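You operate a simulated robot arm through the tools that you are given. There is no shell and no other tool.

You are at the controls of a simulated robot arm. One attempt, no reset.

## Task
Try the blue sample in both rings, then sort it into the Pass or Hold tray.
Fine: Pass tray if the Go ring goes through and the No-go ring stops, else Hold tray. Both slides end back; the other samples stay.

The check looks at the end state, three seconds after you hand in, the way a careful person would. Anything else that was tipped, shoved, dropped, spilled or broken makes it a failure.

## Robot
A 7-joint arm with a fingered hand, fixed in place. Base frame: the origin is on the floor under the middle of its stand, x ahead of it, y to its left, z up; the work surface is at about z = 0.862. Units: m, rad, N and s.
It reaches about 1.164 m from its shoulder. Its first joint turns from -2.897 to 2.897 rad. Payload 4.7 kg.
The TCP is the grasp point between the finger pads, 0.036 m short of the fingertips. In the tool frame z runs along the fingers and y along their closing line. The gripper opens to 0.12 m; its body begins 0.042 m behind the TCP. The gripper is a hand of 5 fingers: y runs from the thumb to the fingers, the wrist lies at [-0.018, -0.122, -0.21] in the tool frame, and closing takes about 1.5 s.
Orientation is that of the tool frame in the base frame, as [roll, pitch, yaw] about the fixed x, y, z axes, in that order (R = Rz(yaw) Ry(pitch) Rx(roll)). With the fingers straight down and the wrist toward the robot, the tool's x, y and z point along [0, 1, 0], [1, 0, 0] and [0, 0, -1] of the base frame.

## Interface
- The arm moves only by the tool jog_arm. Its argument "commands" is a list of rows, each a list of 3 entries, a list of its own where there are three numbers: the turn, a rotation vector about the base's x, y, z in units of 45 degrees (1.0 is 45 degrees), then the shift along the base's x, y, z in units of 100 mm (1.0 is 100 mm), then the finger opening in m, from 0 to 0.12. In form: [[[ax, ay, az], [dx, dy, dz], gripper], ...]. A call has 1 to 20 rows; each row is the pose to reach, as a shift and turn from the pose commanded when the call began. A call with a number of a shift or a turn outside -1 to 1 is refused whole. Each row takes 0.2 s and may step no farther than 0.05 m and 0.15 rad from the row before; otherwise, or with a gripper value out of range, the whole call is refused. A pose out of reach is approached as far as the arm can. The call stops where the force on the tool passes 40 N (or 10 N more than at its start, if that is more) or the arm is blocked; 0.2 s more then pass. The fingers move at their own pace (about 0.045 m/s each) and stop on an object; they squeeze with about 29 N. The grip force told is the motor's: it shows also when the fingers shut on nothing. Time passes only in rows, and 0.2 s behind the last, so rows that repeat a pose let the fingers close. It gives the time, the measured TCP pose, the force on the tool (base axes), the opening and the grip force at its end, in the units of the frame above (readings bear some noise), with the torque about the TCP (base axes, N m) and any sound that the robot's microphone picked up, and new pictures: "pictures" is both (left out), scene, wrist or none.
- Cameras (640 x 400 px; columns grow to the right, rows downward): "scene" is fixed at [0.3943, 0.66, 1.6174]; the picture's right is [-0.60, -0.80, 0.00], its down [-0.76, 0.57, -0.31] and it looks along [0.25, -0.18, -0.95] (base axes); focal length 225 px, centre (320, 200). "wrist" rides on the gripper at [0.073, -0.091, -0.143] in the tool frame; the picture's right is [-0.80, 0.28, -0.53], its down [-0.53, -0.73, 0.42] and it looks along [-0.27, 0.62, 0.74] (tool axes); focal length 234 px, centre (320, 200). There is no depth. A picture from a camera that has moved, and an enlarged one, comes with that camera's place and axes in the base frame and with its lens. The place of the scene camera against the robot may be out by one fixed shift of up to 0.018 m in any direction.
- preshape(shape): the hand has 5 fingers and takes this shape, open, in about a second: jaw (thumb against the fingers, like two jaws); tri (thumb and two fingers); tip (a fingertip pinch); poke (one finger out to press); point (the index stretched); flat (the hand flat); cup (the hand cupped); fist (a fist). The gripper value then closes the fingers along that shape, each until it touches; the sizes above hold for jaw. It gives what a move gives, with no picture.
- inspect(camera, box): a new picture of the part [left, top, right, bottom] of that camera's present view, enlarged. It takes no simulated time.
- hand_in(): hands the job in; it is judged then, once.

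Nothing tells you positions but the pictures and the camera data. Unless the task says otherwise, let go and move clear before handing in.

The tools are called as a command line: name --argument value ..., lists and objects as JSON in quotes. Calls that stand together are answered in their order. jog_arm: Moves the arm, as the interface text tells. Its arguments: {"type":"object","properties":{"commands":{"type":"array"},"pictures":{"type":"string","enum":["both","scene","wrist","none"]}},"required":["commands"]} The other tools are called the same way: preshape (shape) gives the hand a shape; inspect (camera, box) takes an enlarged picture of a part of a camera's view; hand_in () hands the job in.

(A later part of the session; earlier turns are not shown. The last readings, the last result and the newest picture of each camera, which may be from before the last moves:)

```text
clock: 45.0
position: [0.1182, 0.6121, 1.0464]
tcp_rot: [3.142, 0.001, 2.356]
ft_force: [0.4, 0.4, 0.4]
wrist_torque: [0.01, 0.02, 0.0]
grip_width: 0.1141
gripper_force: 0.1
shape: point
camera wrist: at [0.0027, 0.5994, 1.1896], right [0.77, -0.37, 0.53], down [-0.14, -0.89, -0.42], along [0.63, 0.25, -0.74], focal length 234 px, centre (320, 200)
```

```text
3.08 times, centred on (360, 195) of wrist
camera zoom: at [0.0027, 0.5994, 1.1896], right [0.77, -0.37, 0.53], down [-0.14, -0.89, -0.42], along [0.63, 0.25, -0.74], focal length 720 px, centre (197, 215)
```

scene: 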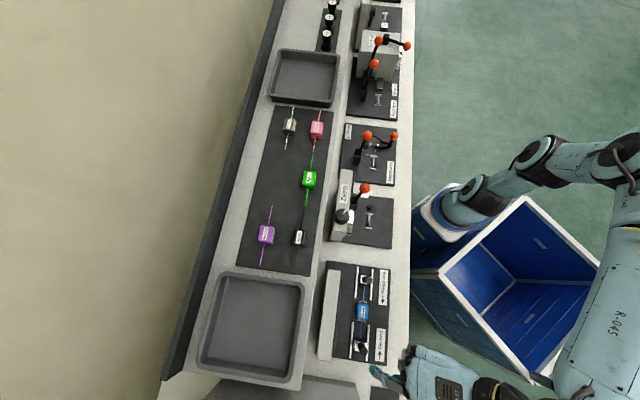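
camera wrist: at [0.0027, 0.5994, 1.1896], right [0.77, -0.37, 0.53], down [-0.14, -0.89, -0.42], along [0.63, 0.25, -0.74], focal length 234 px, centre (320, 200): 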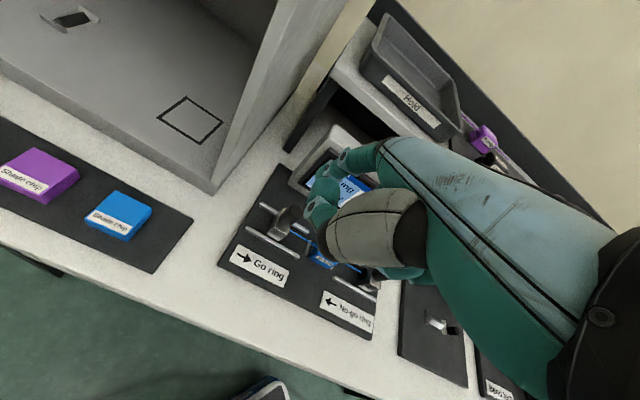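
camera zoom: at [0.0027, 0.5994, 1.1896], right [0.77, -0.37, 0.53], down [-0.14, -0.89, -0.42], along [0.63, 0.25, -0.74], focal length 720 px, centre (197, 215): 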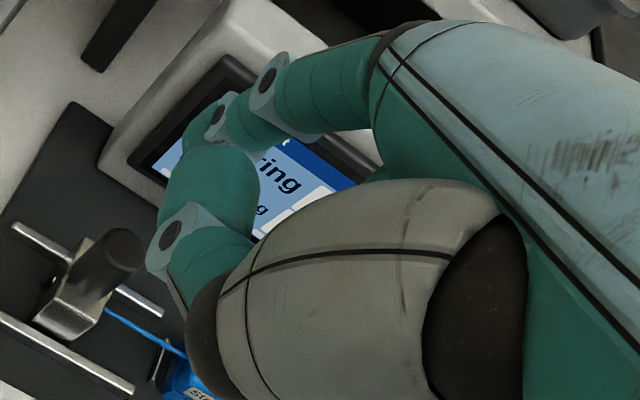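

In the point shape the index tip sits about n+0.074, s+0.023, z-0.04 from the TCP, and the wire tip sits right in front of the Go ring's hole. I'll bring the index to the +s side of the Go knob and check the geometry.

jog_arm --commands '[[[0, 0, 0], [0.007, 0.144, 0], 0.06], [[0, 0, 0], [0.007, 0.144, -0.2], 0.06], [[0, 0, 0], [0.007, 0.144, -0.4], 0.06], [[0, 0, 0], [0.007, 0.144, -0.5], 0.06], [[0, 0, 0], [0.007, 0.144, -0.5], 0.06]]' --pictures "both"

inspect --camera "scene" --box '[330, 310, 430, 385]'

inspect --camera "wrist" --box '[240, 110, 420, 290]'

```text
clock: 46.2
position: [0.119, 0.6283, 0.9998]
tcp_rot: [-3.141, 0.0, 2.356]
ft_force: [-0.2, -0.1, -0.4]
wrist_torque: [0.01, 0.0, -0.02]
grip_width: 0.1139
gripper_force: 0.0
shape: point
camera wrist: at [0.0052, 0.6155, 1.1425], right [0.77, -0.37, 0.53], down [-0.14, -0.89, -0.42], along [0.63, 0.25, -0.74], focal length 234 px, centre (320, 200)
```

scene: 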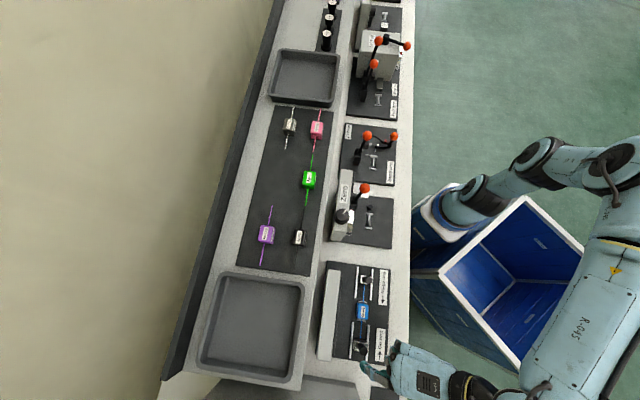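
wrist: 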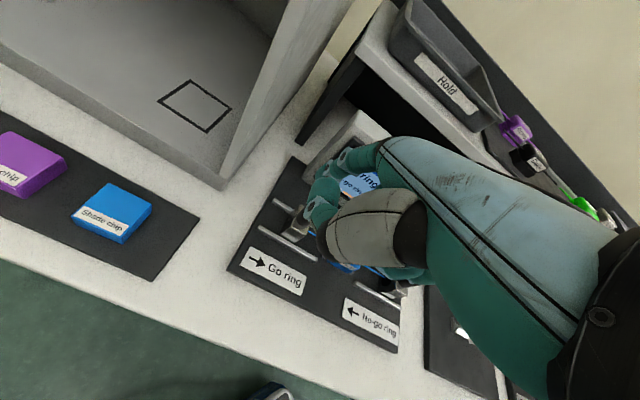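

```text
5.33 times, centred on (380, 348) of scene
camera zoom: at [0.3943, 0.66, 1.6174], right [-0.6, -0.8, 0.0], down [-0.76, 0.57, -0.31], along [0.25, -0.18, -0.95], focal length 1202 px, centre (0, -587)
```

zoom: 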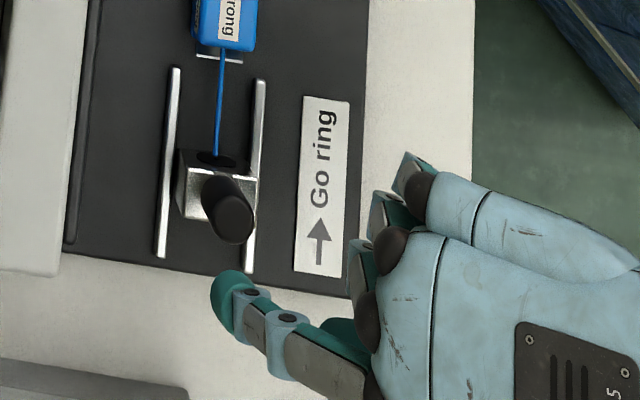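

```text
2.22 times, centred on (330, 200) of wrist
camera zoom: at [0.0052, 0.6155, 1.1425], right [0.77, -0.37, 0.53], down [-0.14, -0.89, -0.42], along [0.63, 0.25, -0.74], focal length 520 px, centre (298, 200)
```

zoom: 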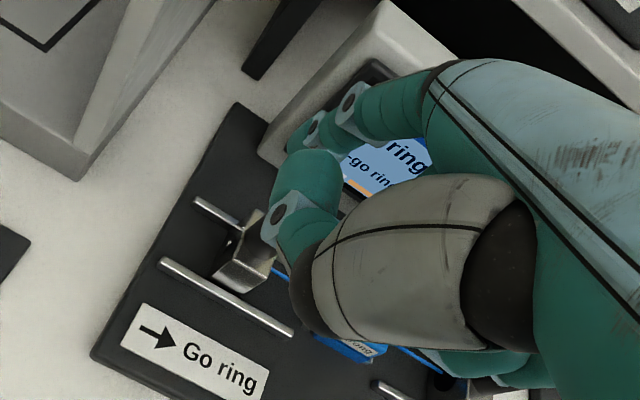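

The index tip is about n+0.081, s+0.012, z-0.037 from the TCP. I'll set it just behind (+s of) the Go knob and lower it beside the knob.

jog_arm --commands '[[[0, 0, 0], [-0.113, 0, 0], 0.06], [[0, 0, 0], [-0.113, 0, -0.15], 0.06], [[0, 0, 0], [-0.113, 0, -0.3], 0.06], [[0, 0, 0], [-0.113, 0, -0.45], 0.06], [[0, 0, 0], [-0.113, 0, -0.45], 0.06]]' --pictures "both"

inspect --camera "scene" --box '[330, 310, 410, 370]'

inspect --camera "wrist" --box '[240, 110, 420, 290]'

```text
clock: 47.4
position: [0.1083, 0.6307, 0.9574]
tcp_rot: [3.141, 0.0, 2.354]
ft_force: [0.3, 0.1, -0.3]
wrist_torque: [-0.01, -0.01, -0.01]
grip_width: 0.1143
gripper_force: 0.0
shape: point
camera wrist: at [-0.007, 0.6168, 1.0999], right [0.77, -0.37, 0.53], down [-0.14, -0.89, -0.42], along [0.63, 0.25, -0.74], focal length 234 px, centre (320, 200)
```

scene: 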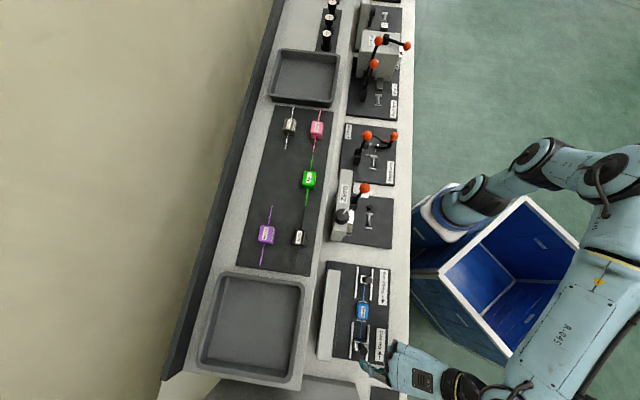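
wrist: 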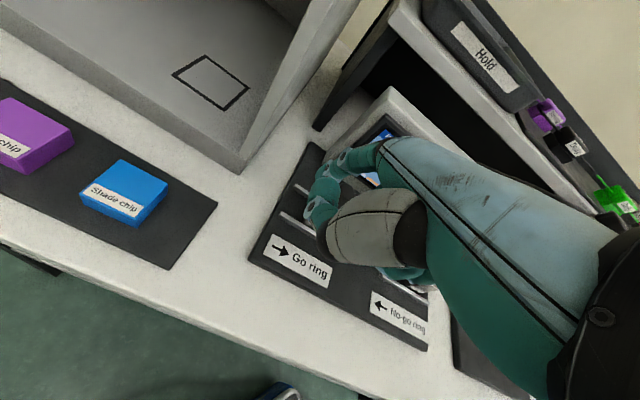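

```text
6.67 times, centred on (370, 340) of scene
camera zoom: at [0.3943, 0.66, 1.6174], right [-0.6, -0.8, 0.0], down [-0.76, 0.57, -0.31], along [0.25, -0.18, -0.95], focal length 1502 px, centre (-13, -733)
```

zoom: 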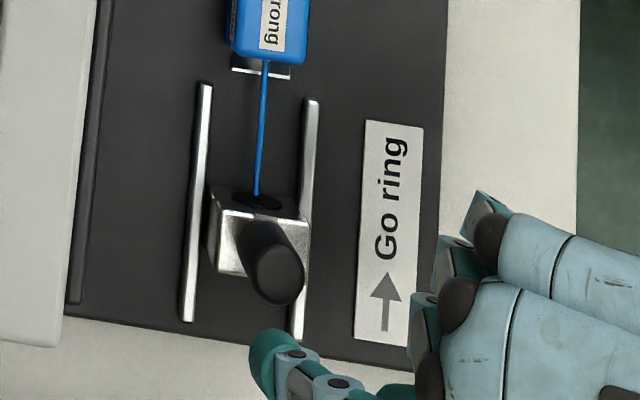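

```text
2.22 times, centred on (330, 200) of wrist
camera zoom: at [-0.007, 0.6168, 1.0999], right [0.77, -0.37, 0.53], down [-0.14, -0.89, -0.42], along [0.63, 0.25, -0.74], focal length 520 px, centre (298, 200)
```

zoom: 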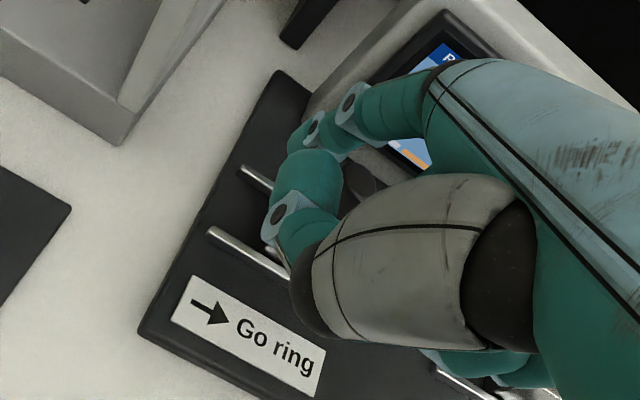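

The index tip is level with the knob at n≈0.602 and about 7 mm behind it. Now I'll push the Go slide toward the sample in small steps.

jog_arm --commands '[[[0, 0, 0], [0.03, -0.03, 0], 0.06], [[0, 0, 0], [0.06, -0.06, 0], 0.06], [[0, 0, 0], [0.09, -0.09, 0], 0.06], [[0, 0, 0], [0.12, -0.12, 0], 0.06], [[0, 0, 0], [0.12, -0.12, 0], 0.06]]' --pictures "none"

inspect --camera "scene" --box '[330, 310, 410, 370]'

inspect --camera "wrist" --box '[300, 90, 440, 200]'

```text
clock: 48.6
position: [0.1191, 0.6196, 0.9553]
tcp_rot: [-3.141, -0.001, 2.358]
ft_force: [-4.2, 3.8, -0.1]
wrist_torque: [0.12, 0.05, 0.48]
grip_width: 0.0001
gripper_force: 0.0
shape: point
```

```text
6.67 times, centred on (370, 340) of scene
camera zoom: at [0.3943, 0.66, 1.6174], right [-0.6, -0.8, 0.0], down [-0.76, 0.57, -0.31], along [0.25, -0.18, -0.95], focal length 1502 px, centre (-13, -733)
```

zoom: 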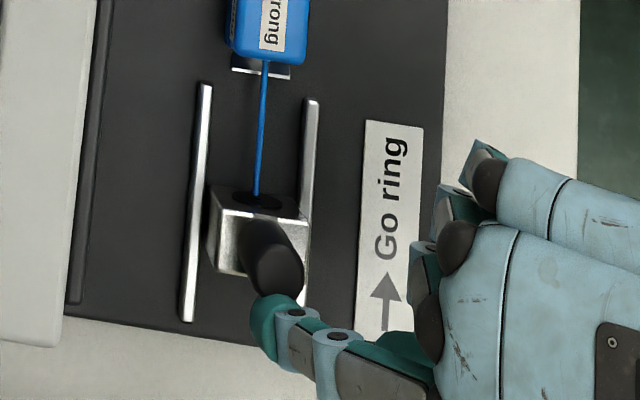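

```text
3.64 times, centred on (370, 145) of wrist
camera zoom: at [0.0053, 0.6055, 1.0986], right [0.77, -0.37, 0.52], down [-0.14, -0.89, -0.42], along [0.63, 0.25, -0.74], focal length 852 px, centre (138, 400)
```

zoom: 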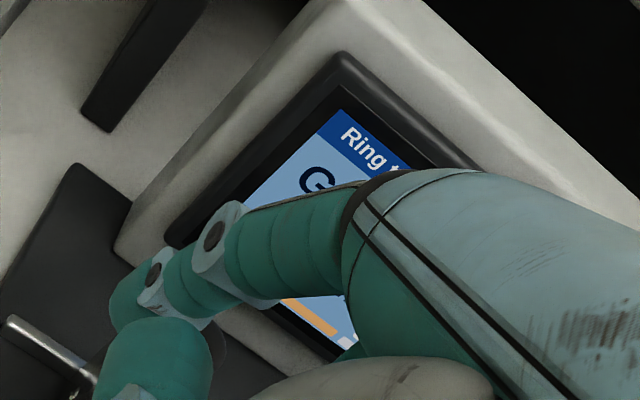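

jog_arm --commands '[[[0, 0, 0], [0.03, -0.03, 0], 0.06], [[0, 0, 0], [0.06, -0.06, 0], 0.06], [[0, 0, 0], [0.06, -0.06, 0], 0.06]]' --pictures "none"

inspect --camera "scene" --box '[330, 310, 410, 370]'

```text
clock: 49.4
position: [0.1267, 0.6136, 0.9558]
tcp_rot: [3.141, -0.001, 2.358]
ft_force: [-11.9, 8.6, 0.6]
wrist_torque: [0.12, 0.26, 1.1]
grip_width: 0.0
gripper_force: 0.0
shape: point
```

```text
6.67 times, centred on (370, 340) of scene
camera zoom: at [0.3943, 0.66, 1.6174], right [-0.6, -0.8, 0.0], down [-0.76, 0.57, -0.31], along [0.25, -0.18, -0.95], focal length 1502 px, centre (-13, -733)
```

zoom: 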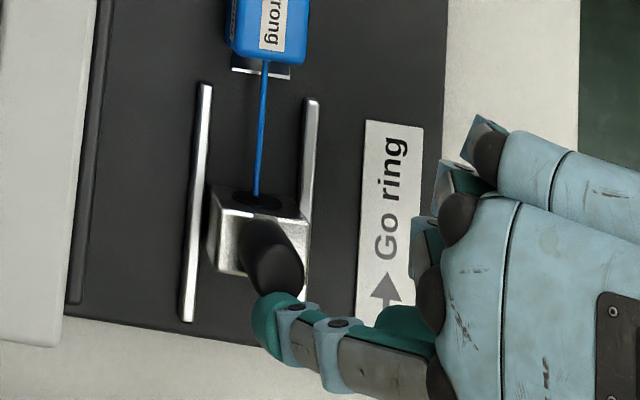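

inspect --camera "scene" --box '[350, 333, 370, 348]'

inspect --camera "scene" --box '[345, 325, 385, 355]'

inspect --camera "scene" --box '[345, 265, 385, 295]'

```text
16.00 times, centred on (360, 340) of scene
camera zoom: at [0.3943, 0.66, 1.6174], right [-0.6, -0.8, 0.0], down [-0.76, 0.57, -0.31], along [0.25, -0.18, -0.95], focal length 3605 px, centre (-320, -2048)
```

zoom: 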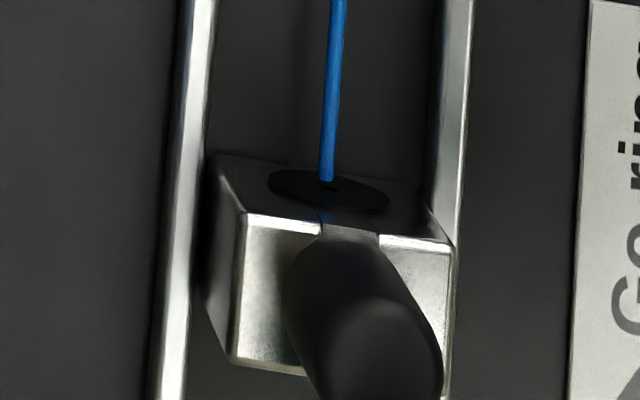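

```text
13.33 times, centred on (365, 340) of scene
camera zoom: at [0.3943, 0.66, 1.6174], right [-0.6, -0.8, 0.0], down [-0.76, 0.57, -0.31], along [0.25, -0.18, -0.95], focal length 3004 px, centre (-280, -1667)
```

zoom: 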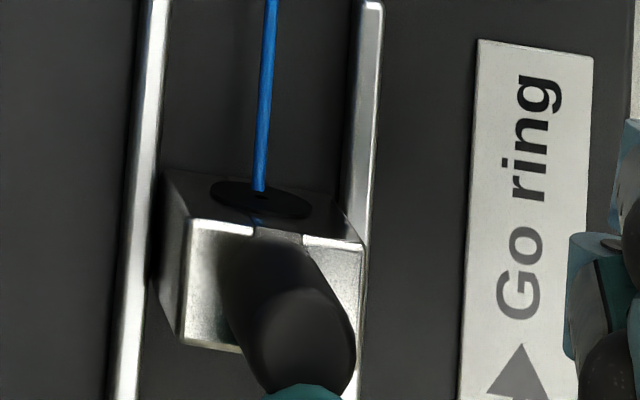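

```text
13.33 times, centred on (365, 280) of scene
camera zoom: at [0.3943, 0.66, 1.6174], right [-0.6, -0.8, 0.0], down [-0.76, 0.57, -0.31], along [0.25, -0.18, -0.95], focal length 3004 px, centre (-280, -867)
```

zoom: 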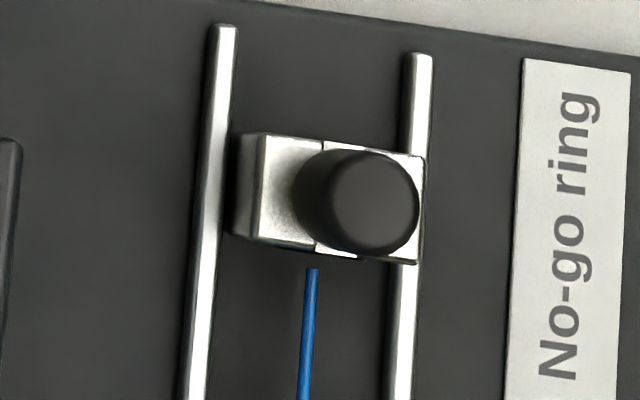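

The Go slide advanced about 5.5 mm and now stops with its face at the wire tip; 14 N doesn't move it further. I'll back off and read the screen before deciding what this means.

jog_arm --commands '[[[0, 0, 0], [-0.08, 0.08, 0], 0.06], [[0, 0, 0], [-0.18, 0.18, 0], 0.06], [[0, 0, 0], [-0.2, 0.2, 0.3], 0.06], [[0, 0, 0], [-0.2, 0.2, 0.6], 0.06], [[0, 0, 0], [-0.4, 0.0, 0.8], 0.06], [[0, 0, 0], [-0.7, -0.3, 1.0], 0.06], [[0, 0, 0], [-0.7, -0.3, 1.0], 0.06]]' --pictures "both"

inspect --camera "wrist" --box '[230, 100, 430, 280]'

inspect --camera "scene" --box '[345, 325, 385, 355]'

```text
clock: 51.0
position: [0.0569, 0.583, 1.0553]
tcp_rot: [3.141, 0.001, 2.356]
ft_force: [0.1, 0.4, -0.6]
wrist_torque: [-0.01, -0.02, 0.02]
grip_width: 0.0
gripper_force: 0.0
shape: point
camera wrist: at [-0.0589, 0.5708, 1.1979], right [0.77, -0.37, 0.53], down [-0.14, -0.89, -0.42], along [0.63, 0.25, -0.74], focal length 234 px, centre (320, 200)
```

scene: 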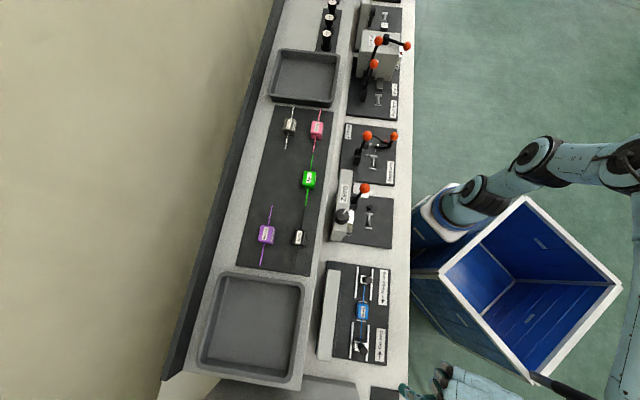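
wrist: 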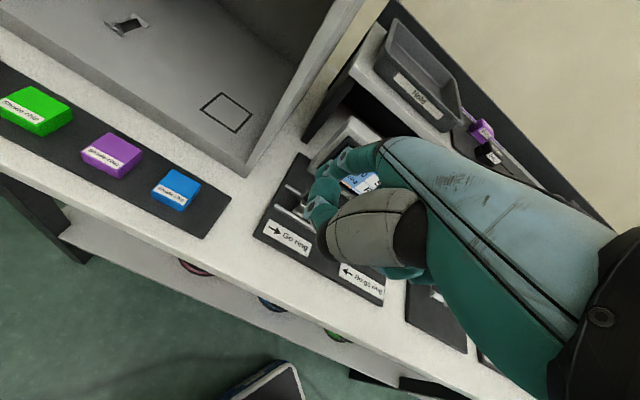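

```text
2.22 times, centred on (330, 190) of wrist
camera zoom: at [-0.0589, 0.5708, 1.1979], right [0.77, -0.37, 0.53], down [-0.14, -0.89, -0.42], along [0.63, 0.25, -0.74], focal length 520 px, centre (298, 222)
```

zoom: 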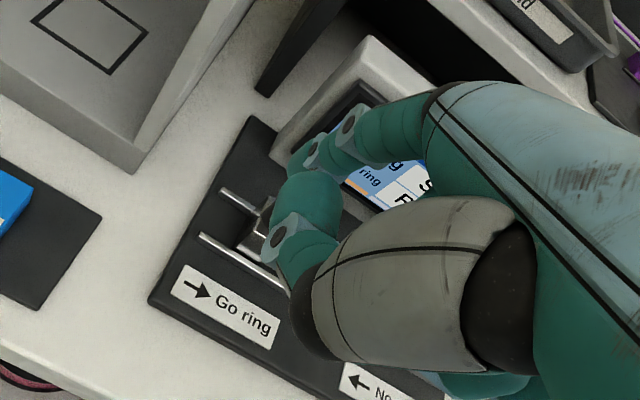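

```text
13.33 times, centred on (365, 340) of scene
camera zoom: at [0.3943, 0.66, 1.6174], right [-0.6, -0.8, 0.0], down [-0.76, 0.57, -0.31], along [0.25, -0.18, -0.95], focal length 3004 px, centre (-280, -1667)
```

zoom: 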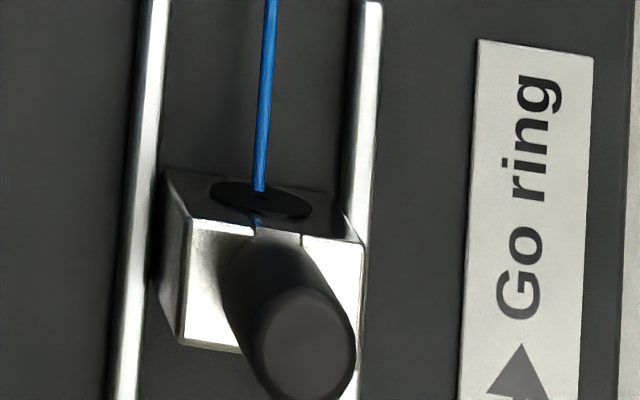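

The screen's Go row seems to start with "S". I'll move sideways to get a clear view of the whole screen.

jog_arm --commands '[[[0, 0, 0], [0.3, -0.2, 0.1], 0.06], [[0, 0, 0], [0.65, -0.45, 0.2], 0.06], [[0, 0, 0], [1.0, -0.7, 0.3], 0.06]]' --pictures "none"

jog_arm --commands '[[[0, 0, 0], [0.3, -0.2, 0], 0.06], [[0, 0, 0], [0.5, -0.35, 0], 0.06], [[0, 0, 0], [0.5, -0.35, 0], 0.06]]' --pictures "wrist"

inspect --camera "wrist" --box '[120, 120, 320, 300]'

```text
clock: 51.8
position: [0.1565, 0.5131, 1.0849]
tcp_rot: [3.141, 0.001, 2.356]
ft_force: [-0.2, 0.7, -0.9]
wrist_torque: [-0.03, -0.04, 0.0]
grip_width: 0.0
gripper_force: 0.0
shape: point
```

```text
clock: 52.6
position: [0.2058, 0.4754, 1.0866]
tcp_rot: [3.141, 0.0, 2.355]
ft_force: [0.1, -0.4, 0.0]
wrist_torque: [0.0, 0.0, -0.01]
grip_width: 0.0001
gripper_force: 0.0
shape: point
camera wrist: at [0.0912, 0.4631, 1.2296], right [0.77, -0.37, 0.53], down [-0.14, -0.89, -0.42], along [0.63, 0.25, -0.74], focal length 234 px, centre (320, 200)
```

wrist: 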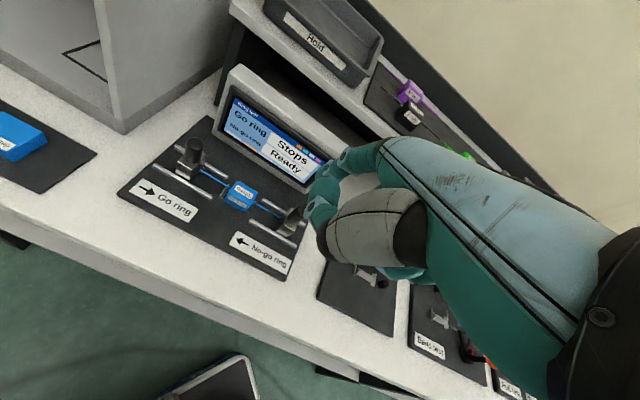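

```text
2.22 times, centred on (220, 210) of wrist
camera zoom: at [0.0912, 0.4631, 1.2296], right [0.77, -0.37, 0.53], down [-0.14, -0.89, -0.42], along [0.63, 0.25, -0.74], focal length 520 px, centre (542, 178)
```

zoom: 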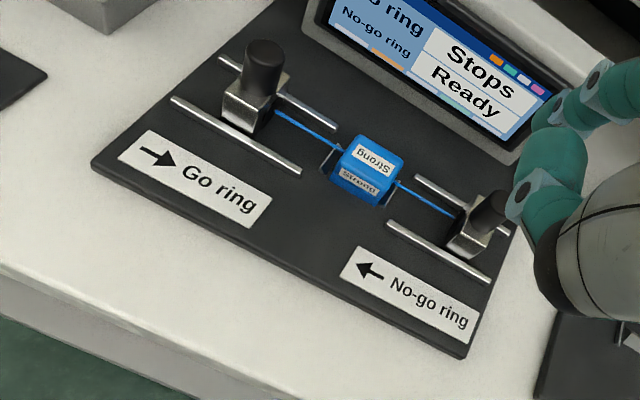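

The screen now reads "Go ring: Stops". I'll check from this angle that the wire is truly aligned with the ring hole, so that this is a genuine stop.

inspect --camera "wrist" --box '[170, 130, 250, 190]'

inspect --camera "wrist" --box '[210, 160, 300, 230]'

inspect --camera "wrist" --box '[220, 90, 330, 190]'

```text
6.67 times, centred on (210, 160) of wrist
camera zoom: at [0.0912, 0.4631, 1.2296], right [0.77, -0.37, 0.53], down [-0.14, -0.89, -0.42], along [0.63, 0.25, -0.74], focal length 1561 px, centre (1053, 467)
```

zoom: 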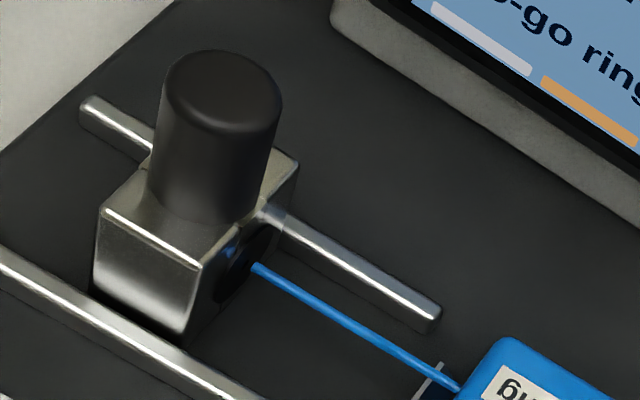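

```text
5.71 times, centred on (255, 195) of wrist
camera zoom: at [0.0912, 0.4631, 1.2296], right [0.77, -0.37, 0.53], down [-0.14, -0.89, -0.42], along [0.63, 0.25, -0.74], focal length 1338 px, centre (691, 229)
```

zoom: 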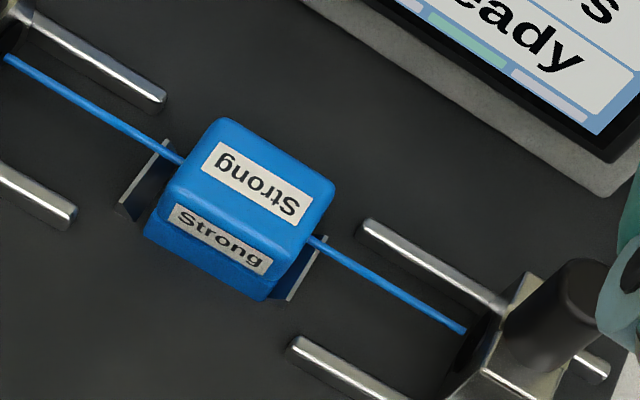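

```text
4.00 times, centred on (275, 140) of wrist
camera zoom: at [0.0912, 0.4631, 1.2296], right [0.77, -0.37, 0.53], down [-0.14, -0.89, -0.42], along [0.63, 0.25, -0.74], focal length 937 px, centre (500, 440)
```

zoom: 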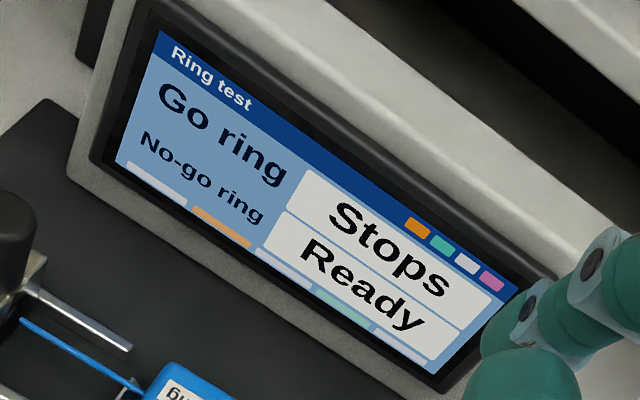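

inspect --camera "wrist" --box '[190, 155, 220, 178]'

inspect --camera "wrist" --box '[265, 200, 310, 250]'

inspect --camera "scene" --box '[353, 333, 367, 344]'

```text
16.00 times, centred on (205, 166) of wrist
camera zoom: at [0.0912, 0.4631, 1.2296], right [0.77, -0.37, 0.53], down [-0.14, -0.89, -0.42], along [0.63, 0.25, -0.74], focal length 3747 px, centre (2160, 736)
```

zoom: 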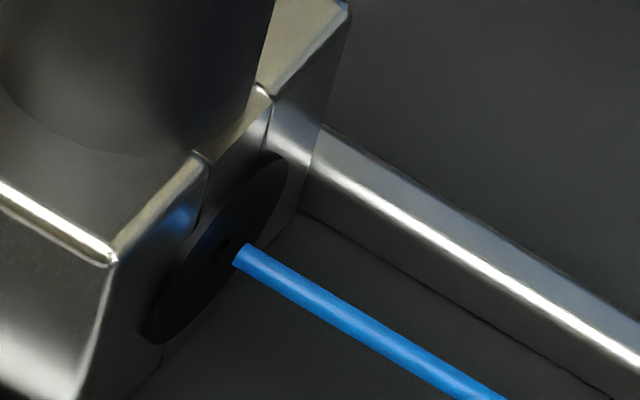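

```text
8.00 times, centred on (288, 225) of wrist
camera zoom: at [0.0912, 0.4631, 1.2296], right [0.77, -0.37, 0.53], down [-0.14, -0.89, -0.42], along [0.63, 0.25, -0.74], focal length 1873 px, centre (580, 0)
```

zoom: 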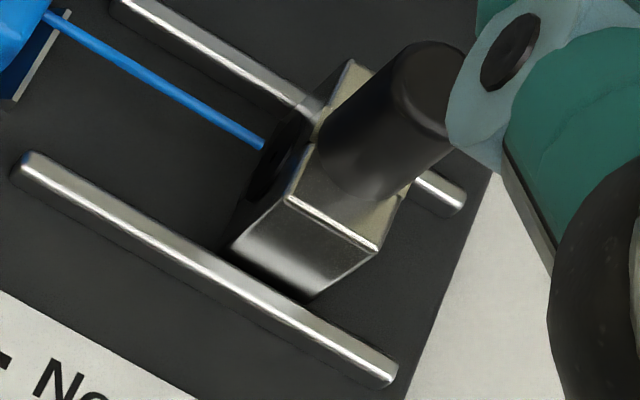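

```text
16.00 times, centred on (360, 338) of scene
camera zoom: at [0.3943, 0.66, 1.6174], right [-0.6, -0.8, 0.0], down [-0.76, 0.57, -0.31], along [0.25, -0.18, -0.95], focal length 3605 px, centre (-320, -2016)
```

zoom: 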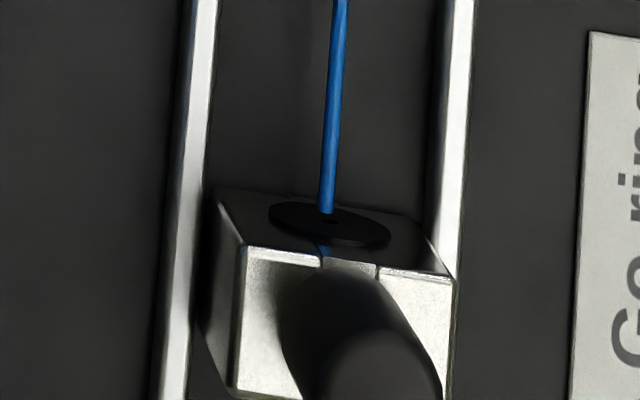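

Both views show the wire pointing at the centre of the Go ring, so "Stops" is a genuine result. Next I'll try the No-go ring, pushing its knob from the -s side toward the sample.

jog_arm --commands '[[[0, 0, 0], [0.33, -0.05, -0.1], 0.06], [[0, 0, 0], [0.66, -0.106, -0.3], 0.06], [[0, 0, 0], [0.66, -0.106, -0.6], 0.06], [[0, 0, 0], [0.66, -0.106, -0.85], 0.06], [[0, 0, 0], [0.66, -0.106, -0.85], 0.06]]' --pictures "both"

inspect --camera "scene" --box '[330, 240, 410, 300]'

```text
clock: 53.8
position: [0.2724, 0.4652, 1.0001]
tcp_rot: [3.141, 0.002, 2.356]
ft_force: [-0.2, -0.3, -0.1]
wrist_torque: [0.0, -0.01, -0.01]
grip_width: 0.0
gripper_force: 0.0
shape: point
camera wrist: at [0.1568, 0.4518, 1.1427], right [0.77, -0.37, 0.53], down [-0.14, -0.89, -0.42], along [0.63, 0.25, -0.74], focal length 234 px, centre (320, 200)
```

scene: 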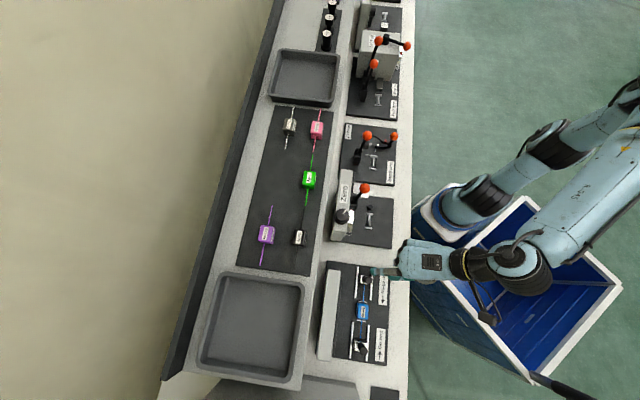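
wrist: 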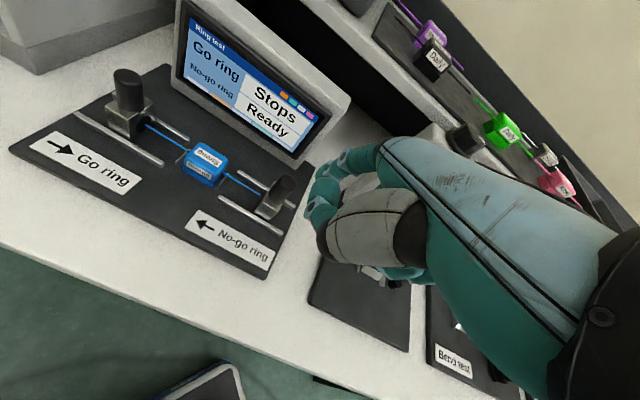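

```text
6.67 times, centred on (370, 270) of scene
camera zoom: at [0.3943, 0.66, 1.6174], right [-0.6, -0.8, 0.0], down [-0.76, 0.57, -0.31], along [0.25, -0.18, -0.95], focal length 1502 px, centre (-13, -267)
```

zoom: 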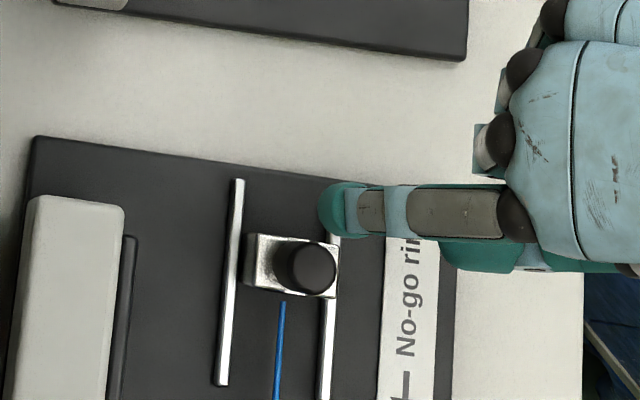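

jog_arm --commands '[[[0, 0, 0], [0.025, -0.02, 0], 0.06], [[0, 0, 0], [0.025, -0.02, -0.15], 0.06], [[0, 0, 0], [0.025, -0.02, -0.3], 0.06], [[0, 0, 0], [0.025, -0.02, -0.43], 0.06], [[0, 0, 0], [0.025, -0.02, -0.43], 0.06]]' --pictures "none"

inspect --camera "scene" --box '[330, 240, 410, 300]'

inspect --camera "wrist" --box '[160, 0, 400, 260]'

```text
clock: 55.0
position: [0.2735, 0.4653, 0.9569]
tcp_rot: [3.141, 0.001, 2.356]
ft_force: [-0.2, 0.2, -0.6]
wrist_torque: [0.01, -0.01, 0.03]
grip_width: 0.0
gripper_force: 0.1
shape: point
```

```text
6.67 times, centred on (370, 270) of scene
camera zoom: at [0.3943, 0.66, 1.6174], right [-0.6, -0.8, 0.0], down [-0.76, 0.57, -0.31], along [0.25, -0.18, -0.95], focal length 1502 px, centre (-13, -267)
```

zoom: 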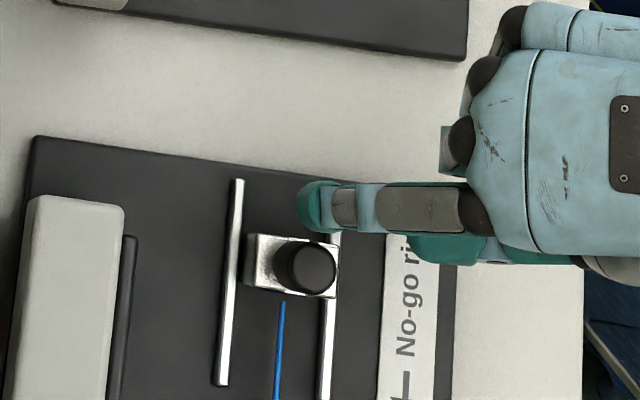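

```text
1.54 times, centred on (280, 130) of wrist
camera zoom: at [0.1583, 0.4512, 1.0991], right [0.77, -0.37, 0.53], down [-0.14, -0.89, -0.42], along [0.63, 0.25, -0.74], focal length 360 px, centre (382, 308)
```

zoom: 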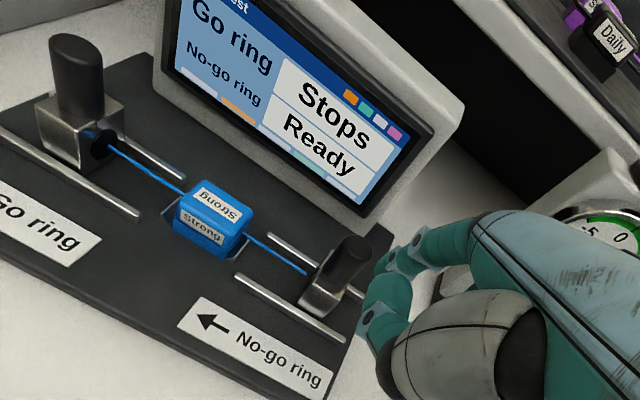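

jog_arm --commands '[[[0, 0, 0], [-0.025, 0.025, 0], 0.06], [[0, 0, 0], [-0.05, 0.05, 0], 0.06], [[0, 0, 0], [-0.075, 0.075, 0], 0.06], [[0, 0, 0], [-0.075, 0.075, 0], 0.06]]' --pictures "none"

inspect --camera "scene" --box '[330, 240, 410, 300]'

inspect --camera "wrist" --box '[160, 0, 400, 260]'

```text
clock: 56.0
position: [0.2665, 0.4719, 0.9564]
tcp_rot: [3.141, 0.0, 2.356]
ft_force: [1.1, -1.6, 0.0]
wrist_torque: [0.01, -0.04, -0.05]
grip_width: 0.1143
gripper_force: 0.0
shape: point
```

```text
6.67 times, centred on (370, 270) of scene
camera zoom: at [0.3943, 0.66, 1.6174], right [-0.6, -0.8, 0.0], down [-0.76, 0.57, -0.31], along [0.25, -0.18, -0.95], focal length 1502 px, centre (-13, -267)
```

zoom: 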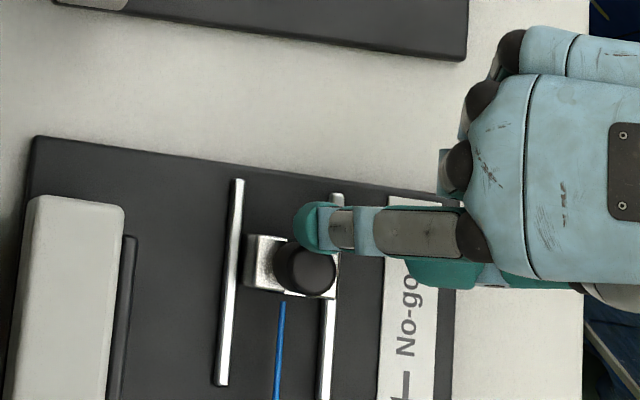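

```text
1.54 times, centred on (280, 130) of wrist
camera zoom: at [0.1519, 0.4582, 1.099], right [0.77, -0.37, 0.53], down [-0.14, -0.89, -0.42], along [0.63, 0.25, -0.74], focal length 360 px, centre (382, 308)
```

zoom: 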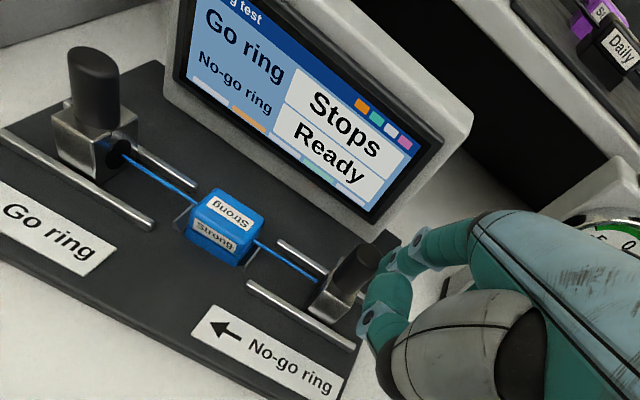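

jog_arm --commands '[[[0, 0, 0], [-0.02, 0.02, 0], 0.06], [[0, 0, 0], [-0.04, 0.04, 0], 0.06], [[0, 0, 0], [-0.06, 0.06, 0], 0.06], [[0, 0, 0], [-0.06, 0.06, 0], 0.06]]' --pictures "none"

inspect --camera "scene" --box '[330, 240, 410, 300]'

inspect --camera "wrist" --box '[160, 0, 400, 260]'

```text
clock: 57.0
position: [0.2617, 0.4762, 0.9573]
tcp_rot: [-3.141, -0.001, 2.355]
ft_force: [2.8, -2.8, 0.7]
wrist_torque: [-0.03, -0.07, -0.26]
grip_width: 0.1142
gripper_force: 0.0
shape: point
```

```text
6.67 times, centred on (370, 270) of scene
camera zoom: at [0.3943, 0.66, 1.6174], right [-0.6, -0.8, 0.0], down [-0.76, 0.57, -0.31], along [0.25, -0.18, -0.95], focal length 1502 px, centre (-13, -267)
```

zoom: 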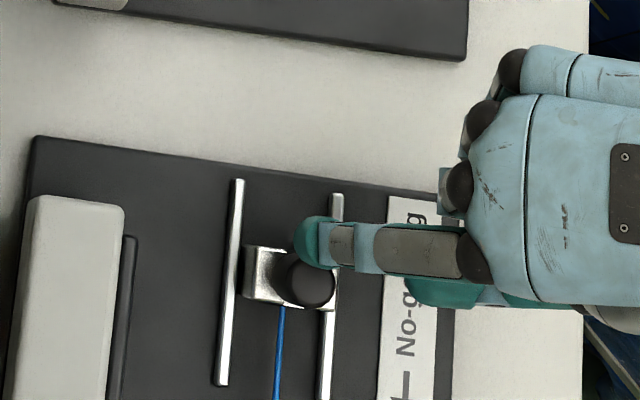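

```text
1.54 times, centred on (280, 130) of wrist
camera zoom: at [0.1465, 0.4634, 1.1002], right [0.77, -0.37, 0.53], down [-0.14, -0.89, -0.42], along [0.63, 0.25, -0.74], focal length 360 px, centre (382, 308)
```

zoom: 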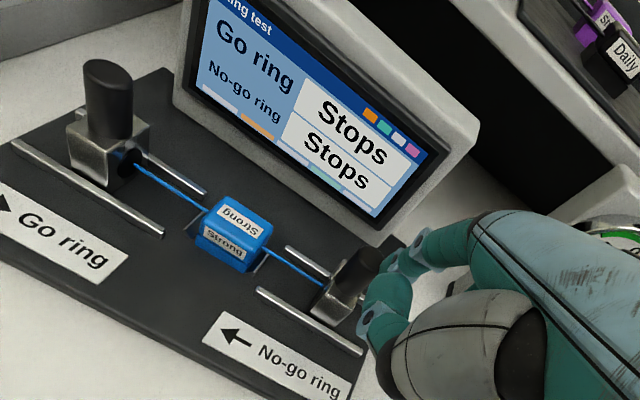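

Both rows now read "Stops". Before retracting, I'll take a close look at the block's seating from this angle to be sure it's fully down in the cradle.

inspect --camera "wrist" --box '[190, 110, 300, 190]'

inspect --camera "wrist" --box '[150, 70, 230, 140]'

inspect --camera "scene" --box '[345, 295, 380, 325]'

inspect --camera "wrist" --box '[250, 140, 310, 200]'

```text
5.00 times, centred on (245, 150) of wrist
camera zoom: at [0.1465, 0.4634, 1.1002], right [0.77, -0.37, 0.53], down [-0.14, -0.89, -0.42], along [0.63, 0.25, -0.74], focal length 1171 px, centre (695, 450)
```

zoom: 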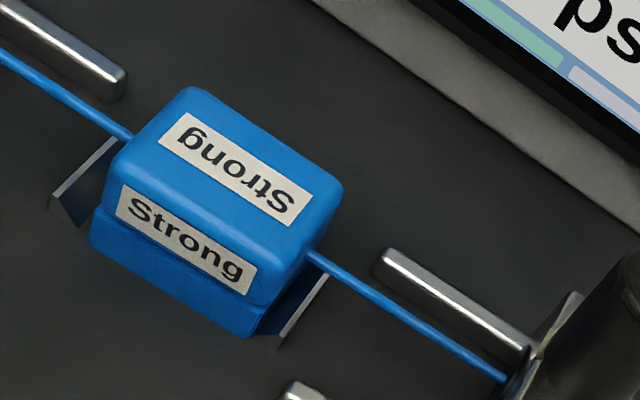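

```text
5.71 times, centred on (190, 105) of wrist
camera zoom: at [0.1465, 0.4634, 1.1002], right [0.77, -0.37, 0.53], down [-0.14, -0.89, -0.42], along [0.63, 0.25, -0.74], focal length 1338 px, centre (1063, 743)
```

zoom: 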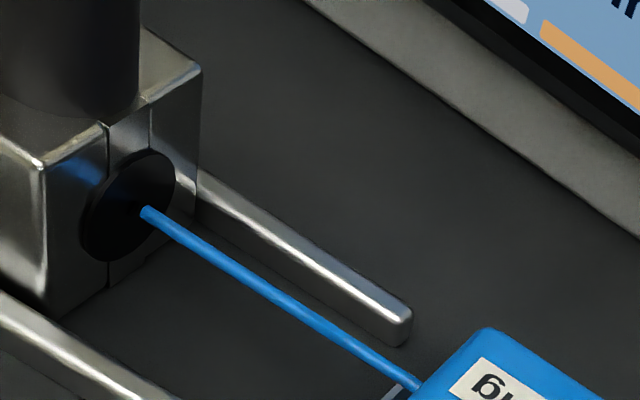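

```text
13.33 times, centred on (362, 310) of scene
camera zoom: at [0.3943, 0.66, 1.6174], right [-0.6, -0.8, 0.0], down [-0.76, 0.57, -0.31], along [0.25, -0.18, -0.95], focal length 3004 px, centre (-247, -1267)
```

zoom: 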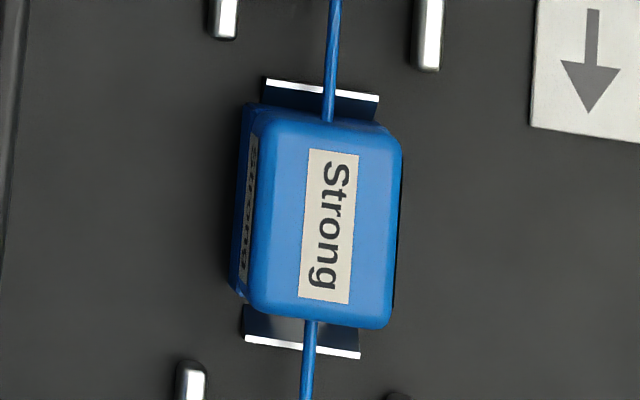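

```text
6.67 times, centred on (280, 170) of wrist
camera zoom: at [0.1465, 0.4634, 1.1002], right [0.77, -0.37, 0.53], down [-0.14, -0.89, -0.42], along [0.63, 0.25, -0.74], focal length 1561 px, centre (587, 400)
```

zoom: 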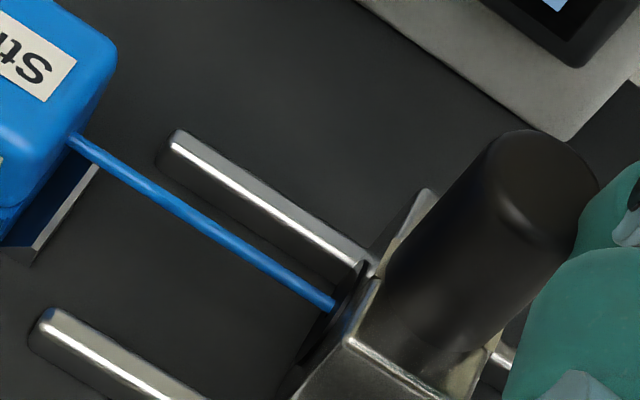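

The close-up shows the wire tip meeting the centre of the ring, and the block sitting level between its guides, so both stops are real: the sample belongs in Hold. Now I'll return the No-go slide by moving the index to the sample side of its knob.

jog_arm --commands '[[[0, 0, 0], [0.05, -0.05, 0], 0.06], [[0, 0, 0], [0.05, -0.05, 0.3], 0.06], [[0, 0, 0], [0.05, -0.05, 0.6], 0.06], [[0, 0, 0], [-0.12, 0.12, 0.6], 0.06], [[0, 0, 0], [-0.3, 0.3, 0.6], 0.06], [[0, 0, 0], [-0.33, 0.33, 0.6], 0.06], [[0, 0, 0], [-0.33, 0.33, 0.6], 0.06]]' --pictures "none"

inspect --camera "scene" --box '[330, 255, 410, 315]'

```text
clock: 58.6
position: [0.2285, 0.512, 1.0173]
tcp_rot: [3.141, 0.002, 2.356]
ft_force: [0.2, -0.6, -0.6]
wrist_torque: [-0.01, 0.0, 0.02]
grip_width: 0.1142
gripper_force: 0.0
shape: point
```

```text
6.67 times, centred on (370, 285) of scene
camera zoom: at [0.3943, 0.66, 1.6174], right [-0.6, -0.8, 0.0], down [-0.76, 0.57, -0.31], along [0.25, -0.18, -0.95], focal length 1502 px, centre (-13, -367)
```

zoom: 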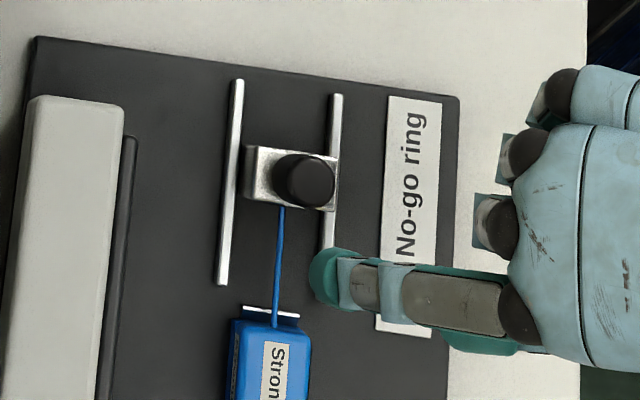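

jog_arm --commands '[[[0, 0, 0], [0, 0, -0.2], 0.06], [[0, 0, 0], [0, 0, -0.4], 0.06], [[0, 0, 0], [0, 0, -0.6], 0.06], [[0, 0, 0], [0, 0, -0.6], 0.06]]' --pictures "none"

inspect --camera "scene" --box '[330, 255, 410, 315]'

inspect --camera "wrist" --box '[160, 0, 400, 260]'

```text
clock: 59.6
position: [0.2264, 0.5109, 0.9561]
tcp_rot: [3.141, 0.001, 2.355]
ft_force: [-0.1, 1.0, 0.3]
wrist_torque: [-0.01, -0.03, -0.01]
grip_width: 0.1144
gripper_force: 0.1
shape: point
```

```text
6.67 times, centred on (370, 285) of scene
camera zoom: at [0.3943, 0.66, 1.6174], right [-0.6, -0.8, 0.0], down [-0.76, 0.57, -0.31], along [0.25, -0.18, -0.95], focal length 1502 px, centre (-13, -367)
```

zoom: 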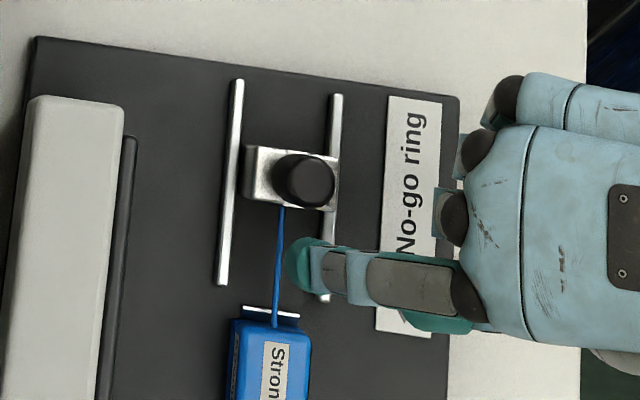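

```text
1.54 times, centred on (280, 130) of wrist
camera zoom: at [0.1125, 0.4967, 1.0992], right [0.77, -0.37, 0.53], down [-0.14, -0.89, -0.42], along [0.63, 0.25, -0.74], focal length 360 px, centre (382, 308)
```

zoom: 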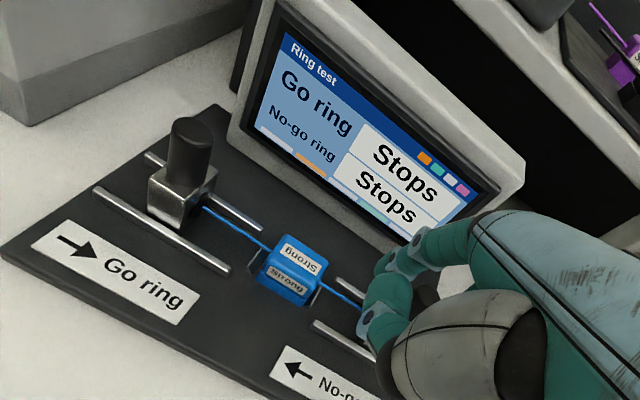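

jog_arm --commands '[[[0, 0, 0], [0.025, -0.025, 0], 0.06], [[0, 0, 0], [0.05, -0.05, 0], 0.06], [[0, 0, 0], [0.075, -0.075, 0], 0.06], [[0, 0, 0], [0.1, -0.1, 0], 0.06], [[0, 0, 0], [0.1, -0.1, 0], 0.06]]' --pictures "none"

inspect --camera "scene" --box '[330, 255, 410, 315]'

inspect --camera "scene" --box '[345, 265, 385, 295]'

```text
clock: 60.8
position: [0.2386, 0.5003, 0.9583]
tcp_rot: [-3.14, -0.001, 2.358]
ft_force: [0.7, 0.3, 0.3]
wrist_torque: [-0.03, 0.01, 0.05]
grip_width: 0.1144
gripper_force: 0.2
shape: point
```

```text
6.67 times, centred on (370, 285) of scene
camera zoom: at [0.3943, 0.66, 1.6174], right [-0.6, -0.8, 0.0], down [-0.76, 0.57, -0.31], along [0.25, -0.18, -0.95], focal length 1502 px, centre (-13, -367)
```

zoom: 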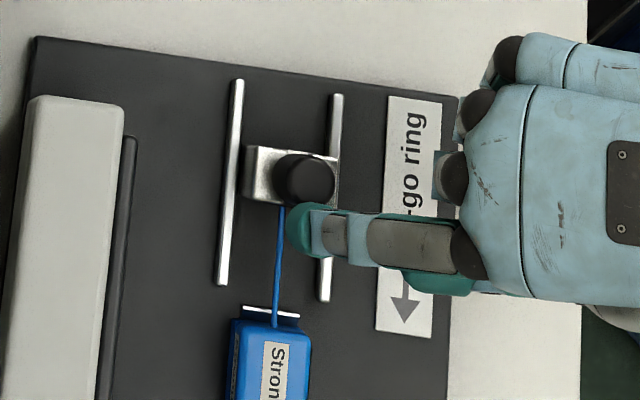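

```text
13.33 times, centred on (365, 280) of scene
camera zoom: at [0.3943, 0.66, 1.6174], right [-0.6, -0.8, 0.0], down [-0.76, 0.57, -0.31], along [0.25, -0.18, -0.95], focal length 3004 px, centre (-280, -867)
```

zoom: 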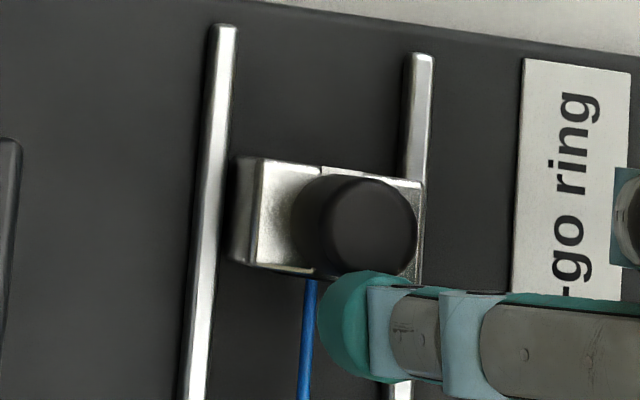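

jog_arm --commands '[[[0, 0, 0], [0.02, -0.02, 0], 0.06], [[0, 0, 0], [0.04, -0.04, 0], 0.06], [[0, 0, 0], [0.05, -0.05, 0], 0.06], [[0, 0, 0], [0.05, -0.05, 0], 0.06]]' --pictures "none"

inspect --camera "scene" --box '[345, 265, 385, 295]'

```text
clock: 61.8
position: [0.2437, 0.4947, 0.9576]
tcp_rot: [-3.141, 0.0, 2.355]
ft_force: [-0.7, 0.3, -0.4]
wrist_torque: [0.02, 0.04, 0.08]
grip_width: 0.0
gripper_force: 0.0
shape: point
```

```text
13.33 times, centred on (365, 280) of scene
camera zoom: at [0.3943, 0.66, 1.6174], right [-0.6, -0.8, 0.0], down [-0.76, 0.57, -0.31], along [0.25, -0.18, -0.95], focal length 3004 px, centre (-280, -867)
```

zoom: 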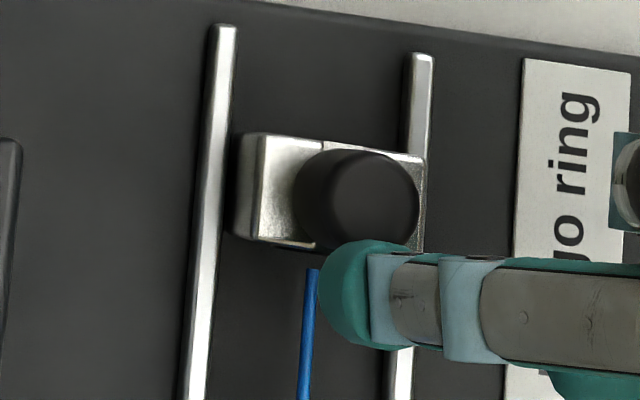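

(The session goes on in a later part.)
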